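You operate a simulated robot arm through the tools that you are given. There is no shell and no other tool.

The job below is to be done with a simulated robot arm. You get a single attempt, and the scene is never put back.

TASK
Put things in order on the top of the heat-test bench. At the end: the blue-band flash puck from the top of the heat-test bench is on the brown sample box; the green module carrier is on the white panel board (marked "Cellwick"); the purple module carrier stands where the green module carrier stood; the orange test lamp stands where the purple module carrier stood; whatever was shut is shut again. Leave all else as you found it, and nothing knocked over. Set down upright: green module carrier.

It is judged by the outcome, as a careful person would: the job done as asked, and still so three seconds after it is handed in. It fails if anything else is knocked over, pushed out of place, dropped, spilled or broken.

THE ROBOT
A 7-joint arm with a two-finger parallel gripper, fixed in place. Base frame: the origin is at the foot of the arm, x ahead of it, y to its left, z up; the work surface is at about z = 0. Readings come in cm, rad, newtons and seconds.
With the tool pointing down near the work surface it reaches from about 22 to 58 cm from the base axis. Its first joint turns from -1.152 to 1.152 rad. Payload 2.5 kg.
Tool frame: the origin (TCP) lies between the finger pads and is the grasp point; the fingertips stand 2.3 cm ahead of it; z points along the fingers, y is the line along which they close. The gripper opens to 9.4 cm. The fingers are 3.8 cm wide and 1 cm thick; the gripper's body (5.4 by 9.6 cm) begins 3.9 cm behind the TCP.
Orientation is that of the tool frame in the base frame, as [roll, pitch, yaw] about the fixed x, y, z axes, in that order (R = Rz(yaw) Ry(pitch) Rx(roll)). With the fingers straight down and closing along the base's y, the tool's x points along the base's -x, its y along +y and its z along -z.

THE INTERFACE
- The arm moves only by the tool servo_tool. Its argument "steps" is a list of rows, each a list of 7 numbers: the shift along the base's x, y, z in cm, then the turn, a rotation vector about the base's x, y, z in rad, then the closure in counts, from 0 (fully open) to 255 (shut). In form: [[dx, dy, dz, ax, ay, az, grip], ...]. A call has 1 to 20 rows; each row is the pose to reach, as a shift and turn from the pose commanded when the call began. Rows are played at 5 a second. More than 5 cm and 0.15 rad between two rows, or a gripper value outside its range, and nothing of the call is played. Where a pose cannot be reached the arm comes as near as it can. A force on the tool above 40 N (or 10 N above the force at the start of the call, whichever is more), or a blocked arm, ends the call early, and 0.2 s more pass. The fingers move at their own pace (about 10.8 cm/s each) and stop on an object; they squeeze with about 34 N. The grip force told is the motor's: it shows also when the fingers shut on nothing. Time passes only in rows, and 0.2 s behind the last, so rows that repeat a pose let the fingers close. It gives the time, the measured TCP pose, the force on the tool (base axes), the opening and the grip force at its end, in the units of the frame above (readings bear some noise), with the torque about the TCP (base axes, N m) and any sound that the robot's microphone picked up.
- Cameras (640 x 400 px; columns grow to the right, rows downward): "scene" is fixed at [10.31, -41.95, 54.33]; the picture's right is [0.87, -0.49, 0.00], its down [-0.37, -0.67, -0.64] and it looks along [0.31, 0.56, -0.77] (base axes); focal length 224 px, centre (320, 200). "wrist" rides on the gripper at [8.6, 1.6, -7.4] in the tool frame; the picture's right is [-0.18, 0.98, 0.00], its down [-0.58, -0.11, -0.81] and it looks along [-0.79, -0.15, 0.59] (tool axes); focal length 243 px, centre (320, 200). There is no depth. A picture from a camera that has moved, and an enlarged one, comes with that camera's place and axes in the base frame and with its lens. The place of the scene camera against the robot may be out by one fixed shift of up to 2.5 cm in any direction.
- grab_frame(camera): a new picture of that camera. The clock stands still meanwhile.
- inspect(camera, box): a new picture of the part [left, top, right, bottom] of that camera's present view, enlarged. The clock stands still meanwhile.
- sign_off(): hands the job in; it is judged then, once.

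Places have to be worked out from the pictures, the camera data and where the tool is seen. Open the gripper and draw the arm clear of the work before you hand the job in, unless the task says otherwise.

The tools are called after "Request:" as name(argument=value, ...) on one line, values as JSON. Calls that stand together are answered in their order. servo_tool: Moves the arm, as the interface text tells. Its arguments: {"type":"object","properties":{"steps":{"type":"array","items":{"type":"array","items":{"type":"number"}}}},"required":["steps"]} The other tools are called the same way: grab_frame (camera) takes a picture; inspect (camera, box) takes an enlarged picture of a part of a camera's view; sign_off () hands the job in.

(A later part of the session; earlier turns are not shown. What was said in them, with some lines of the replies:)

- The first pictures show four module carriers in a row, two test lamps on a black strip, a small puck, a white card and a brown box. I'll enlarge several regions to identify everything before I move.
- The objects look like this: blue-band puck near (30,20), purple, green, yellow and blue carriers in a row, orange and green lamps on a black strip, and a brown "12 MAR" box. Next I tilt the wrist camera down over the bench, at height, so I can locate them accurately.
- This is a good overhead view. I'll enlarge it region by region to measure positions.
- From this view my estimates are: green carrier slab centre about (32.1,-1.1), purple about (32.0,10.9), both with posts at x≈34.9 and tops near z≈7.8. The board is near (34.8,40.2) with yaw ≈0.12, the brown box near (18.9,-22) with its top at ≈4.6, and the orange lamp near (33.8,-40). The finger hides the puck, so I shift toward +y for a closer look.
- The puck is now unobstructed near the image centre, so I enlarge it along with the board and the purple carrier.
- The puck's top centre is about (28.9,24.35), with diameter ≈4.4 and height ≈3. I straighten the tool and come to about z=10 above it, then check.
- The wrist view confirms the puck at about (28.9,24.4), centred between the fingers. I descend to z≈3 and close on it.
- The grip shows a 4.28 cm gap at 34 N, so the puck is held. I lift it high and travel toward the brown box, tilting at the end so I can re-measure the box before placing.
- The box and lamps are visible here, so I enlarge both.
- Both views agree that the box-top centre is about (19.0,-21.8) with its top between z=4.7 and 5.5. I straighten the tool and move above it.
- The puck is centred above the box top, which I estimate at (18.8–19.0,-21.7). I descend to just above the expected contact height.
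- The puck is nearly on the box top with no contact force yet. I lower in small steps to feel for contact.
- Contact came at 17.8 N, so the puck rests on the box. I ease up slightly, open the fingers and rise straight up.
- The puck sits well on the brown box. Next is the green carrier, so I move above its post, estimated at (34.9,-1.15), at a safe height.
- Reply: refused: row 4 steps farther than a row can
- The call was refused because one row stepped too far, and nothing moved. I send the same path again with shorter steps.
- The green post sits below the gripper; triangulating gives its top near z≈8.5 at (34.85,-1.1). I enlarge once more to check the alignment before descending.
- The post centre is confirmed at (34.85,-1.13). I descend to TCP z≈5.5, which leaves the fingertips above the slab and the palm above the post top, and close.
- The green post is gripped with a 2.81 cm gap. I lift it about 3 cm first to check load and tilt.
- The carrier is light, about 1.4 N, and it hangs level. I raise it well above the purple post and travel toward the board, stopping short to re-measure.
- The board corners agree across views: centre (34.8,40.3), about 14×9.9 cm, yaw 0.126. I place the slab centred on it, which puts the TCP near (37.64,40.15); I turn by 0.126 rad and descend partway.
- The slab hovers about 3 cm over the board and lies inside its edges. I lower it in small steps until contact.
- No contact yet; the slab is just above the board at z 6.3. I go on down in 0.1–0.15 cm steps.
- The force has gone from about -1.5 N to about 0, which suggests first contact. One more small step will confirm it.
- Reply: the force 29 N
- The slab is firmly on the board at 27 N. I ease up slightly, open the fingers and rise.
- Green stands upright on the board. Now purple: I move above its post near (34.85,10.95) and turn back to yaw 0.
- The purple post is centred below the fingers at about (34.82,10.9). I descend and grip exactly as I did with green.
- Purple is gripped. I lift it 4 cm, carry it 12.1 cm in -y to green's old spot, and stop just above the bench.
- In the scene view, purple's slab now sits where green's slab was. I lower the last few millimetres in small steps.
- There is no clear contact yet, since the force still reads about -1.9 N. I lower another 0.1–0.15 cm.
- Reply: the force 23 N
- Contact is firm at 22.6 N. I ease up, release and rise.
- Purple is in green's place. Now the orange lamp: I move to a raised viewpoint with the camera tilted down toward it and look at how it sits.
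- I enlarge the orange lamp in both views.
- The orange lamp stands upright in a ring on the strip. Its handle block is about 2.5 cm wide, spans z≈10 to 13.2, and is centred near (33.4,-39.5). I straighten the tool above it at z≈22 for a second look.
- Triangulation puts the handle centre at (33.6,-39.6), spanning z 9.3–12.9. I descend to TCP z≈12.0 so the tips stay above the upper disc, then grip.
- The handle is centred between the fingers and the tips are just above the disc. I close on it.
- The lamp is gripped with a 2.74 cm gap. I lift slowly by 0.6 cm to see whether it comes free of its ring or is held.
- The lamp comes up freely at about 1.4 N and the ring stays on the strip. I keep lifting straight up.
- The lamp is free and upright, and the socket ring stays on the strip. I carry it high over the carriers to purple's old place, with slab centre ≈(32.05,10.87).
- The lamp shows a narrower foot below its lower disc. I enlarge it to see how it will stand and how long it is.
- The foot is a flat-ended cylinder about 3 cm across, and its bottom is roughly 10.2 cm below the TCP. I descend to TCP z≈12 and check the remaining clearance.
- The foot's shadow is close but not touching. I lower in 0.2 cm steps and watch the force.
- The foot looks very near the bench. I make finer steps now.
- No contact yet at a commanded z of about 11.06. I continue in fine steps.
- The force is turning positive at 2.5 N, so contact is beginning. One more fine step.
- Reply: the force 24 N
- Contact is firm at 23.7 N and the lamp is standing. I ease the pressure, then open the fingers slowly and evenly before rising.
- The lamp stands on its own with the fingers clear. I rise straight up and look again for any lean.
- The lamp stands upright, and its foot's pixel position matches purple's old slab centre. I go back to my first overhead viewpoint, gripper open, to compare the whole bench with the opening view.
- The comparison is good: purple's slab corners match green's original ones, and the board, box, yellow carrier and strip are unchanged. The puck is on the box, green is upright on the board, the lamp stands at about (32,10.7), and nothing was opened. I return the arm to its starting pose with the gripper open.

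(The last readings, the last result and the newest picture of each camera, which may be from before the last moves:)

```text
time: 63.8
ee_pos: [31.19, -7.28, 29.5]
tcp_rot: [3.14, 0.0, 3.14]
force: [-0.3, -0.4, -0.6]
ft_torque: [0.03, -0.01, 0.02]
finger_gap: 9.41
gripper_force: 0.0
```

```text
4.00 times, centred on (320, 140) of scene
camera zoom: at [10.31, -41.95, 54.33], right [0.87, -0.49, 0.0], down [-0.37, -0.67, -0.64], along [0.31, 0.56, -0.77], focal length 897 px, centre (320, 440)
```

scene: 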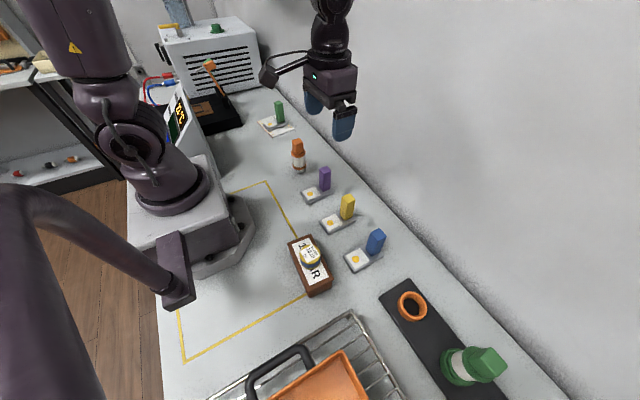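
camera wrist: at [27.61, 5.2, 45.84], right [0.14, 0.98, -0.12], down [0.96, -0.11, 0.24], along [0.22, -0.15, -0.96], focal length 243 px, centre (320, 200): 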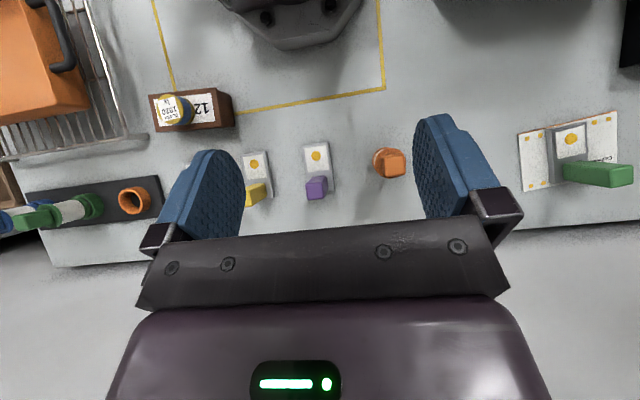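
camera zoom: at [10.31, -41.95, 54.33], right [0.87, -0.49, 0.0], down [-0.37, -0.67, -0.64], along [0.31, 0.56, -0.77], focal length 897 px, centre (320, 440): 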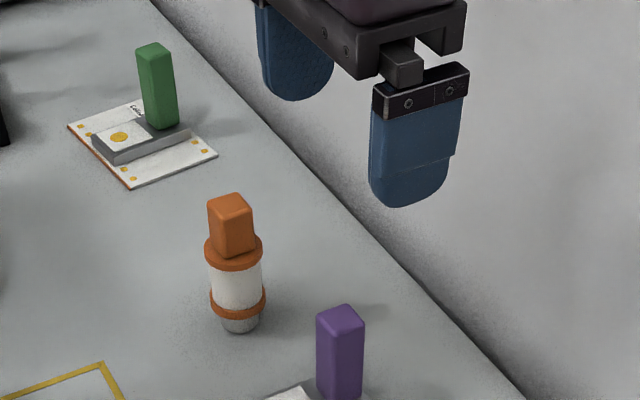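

Everything is in its asked place, upright and steady. The arm is clear with the gripper open, so I hand the job in.

Request:
sign_off()

```text
The job is handed in.
```

The bench is in the order you asked for, and the job is handed in. I saw nothing knocked over or pushed out of place in the final pictures.

- **Blue-band flash puck:** it rests on top of the brown "12 MAR" sample box.
- **Green module carrier:** it stands upright on the white "Cellwick" board, fully inside the board's edges.
- **Purple module carrier:** it stands where green stood, and its slab corners match green's original ones in the overhead view.
- **Orange test lamp:** it stands upright on its narrow foot, about 3 cm across, within about 0.3 cm of the centre of purple's old spot. Its socket ring stayed on the black strip.
- **Things that were shut:** I opened nothing, so there was nothing to shut again.

The arm is back at its starting pose with the gripper open.
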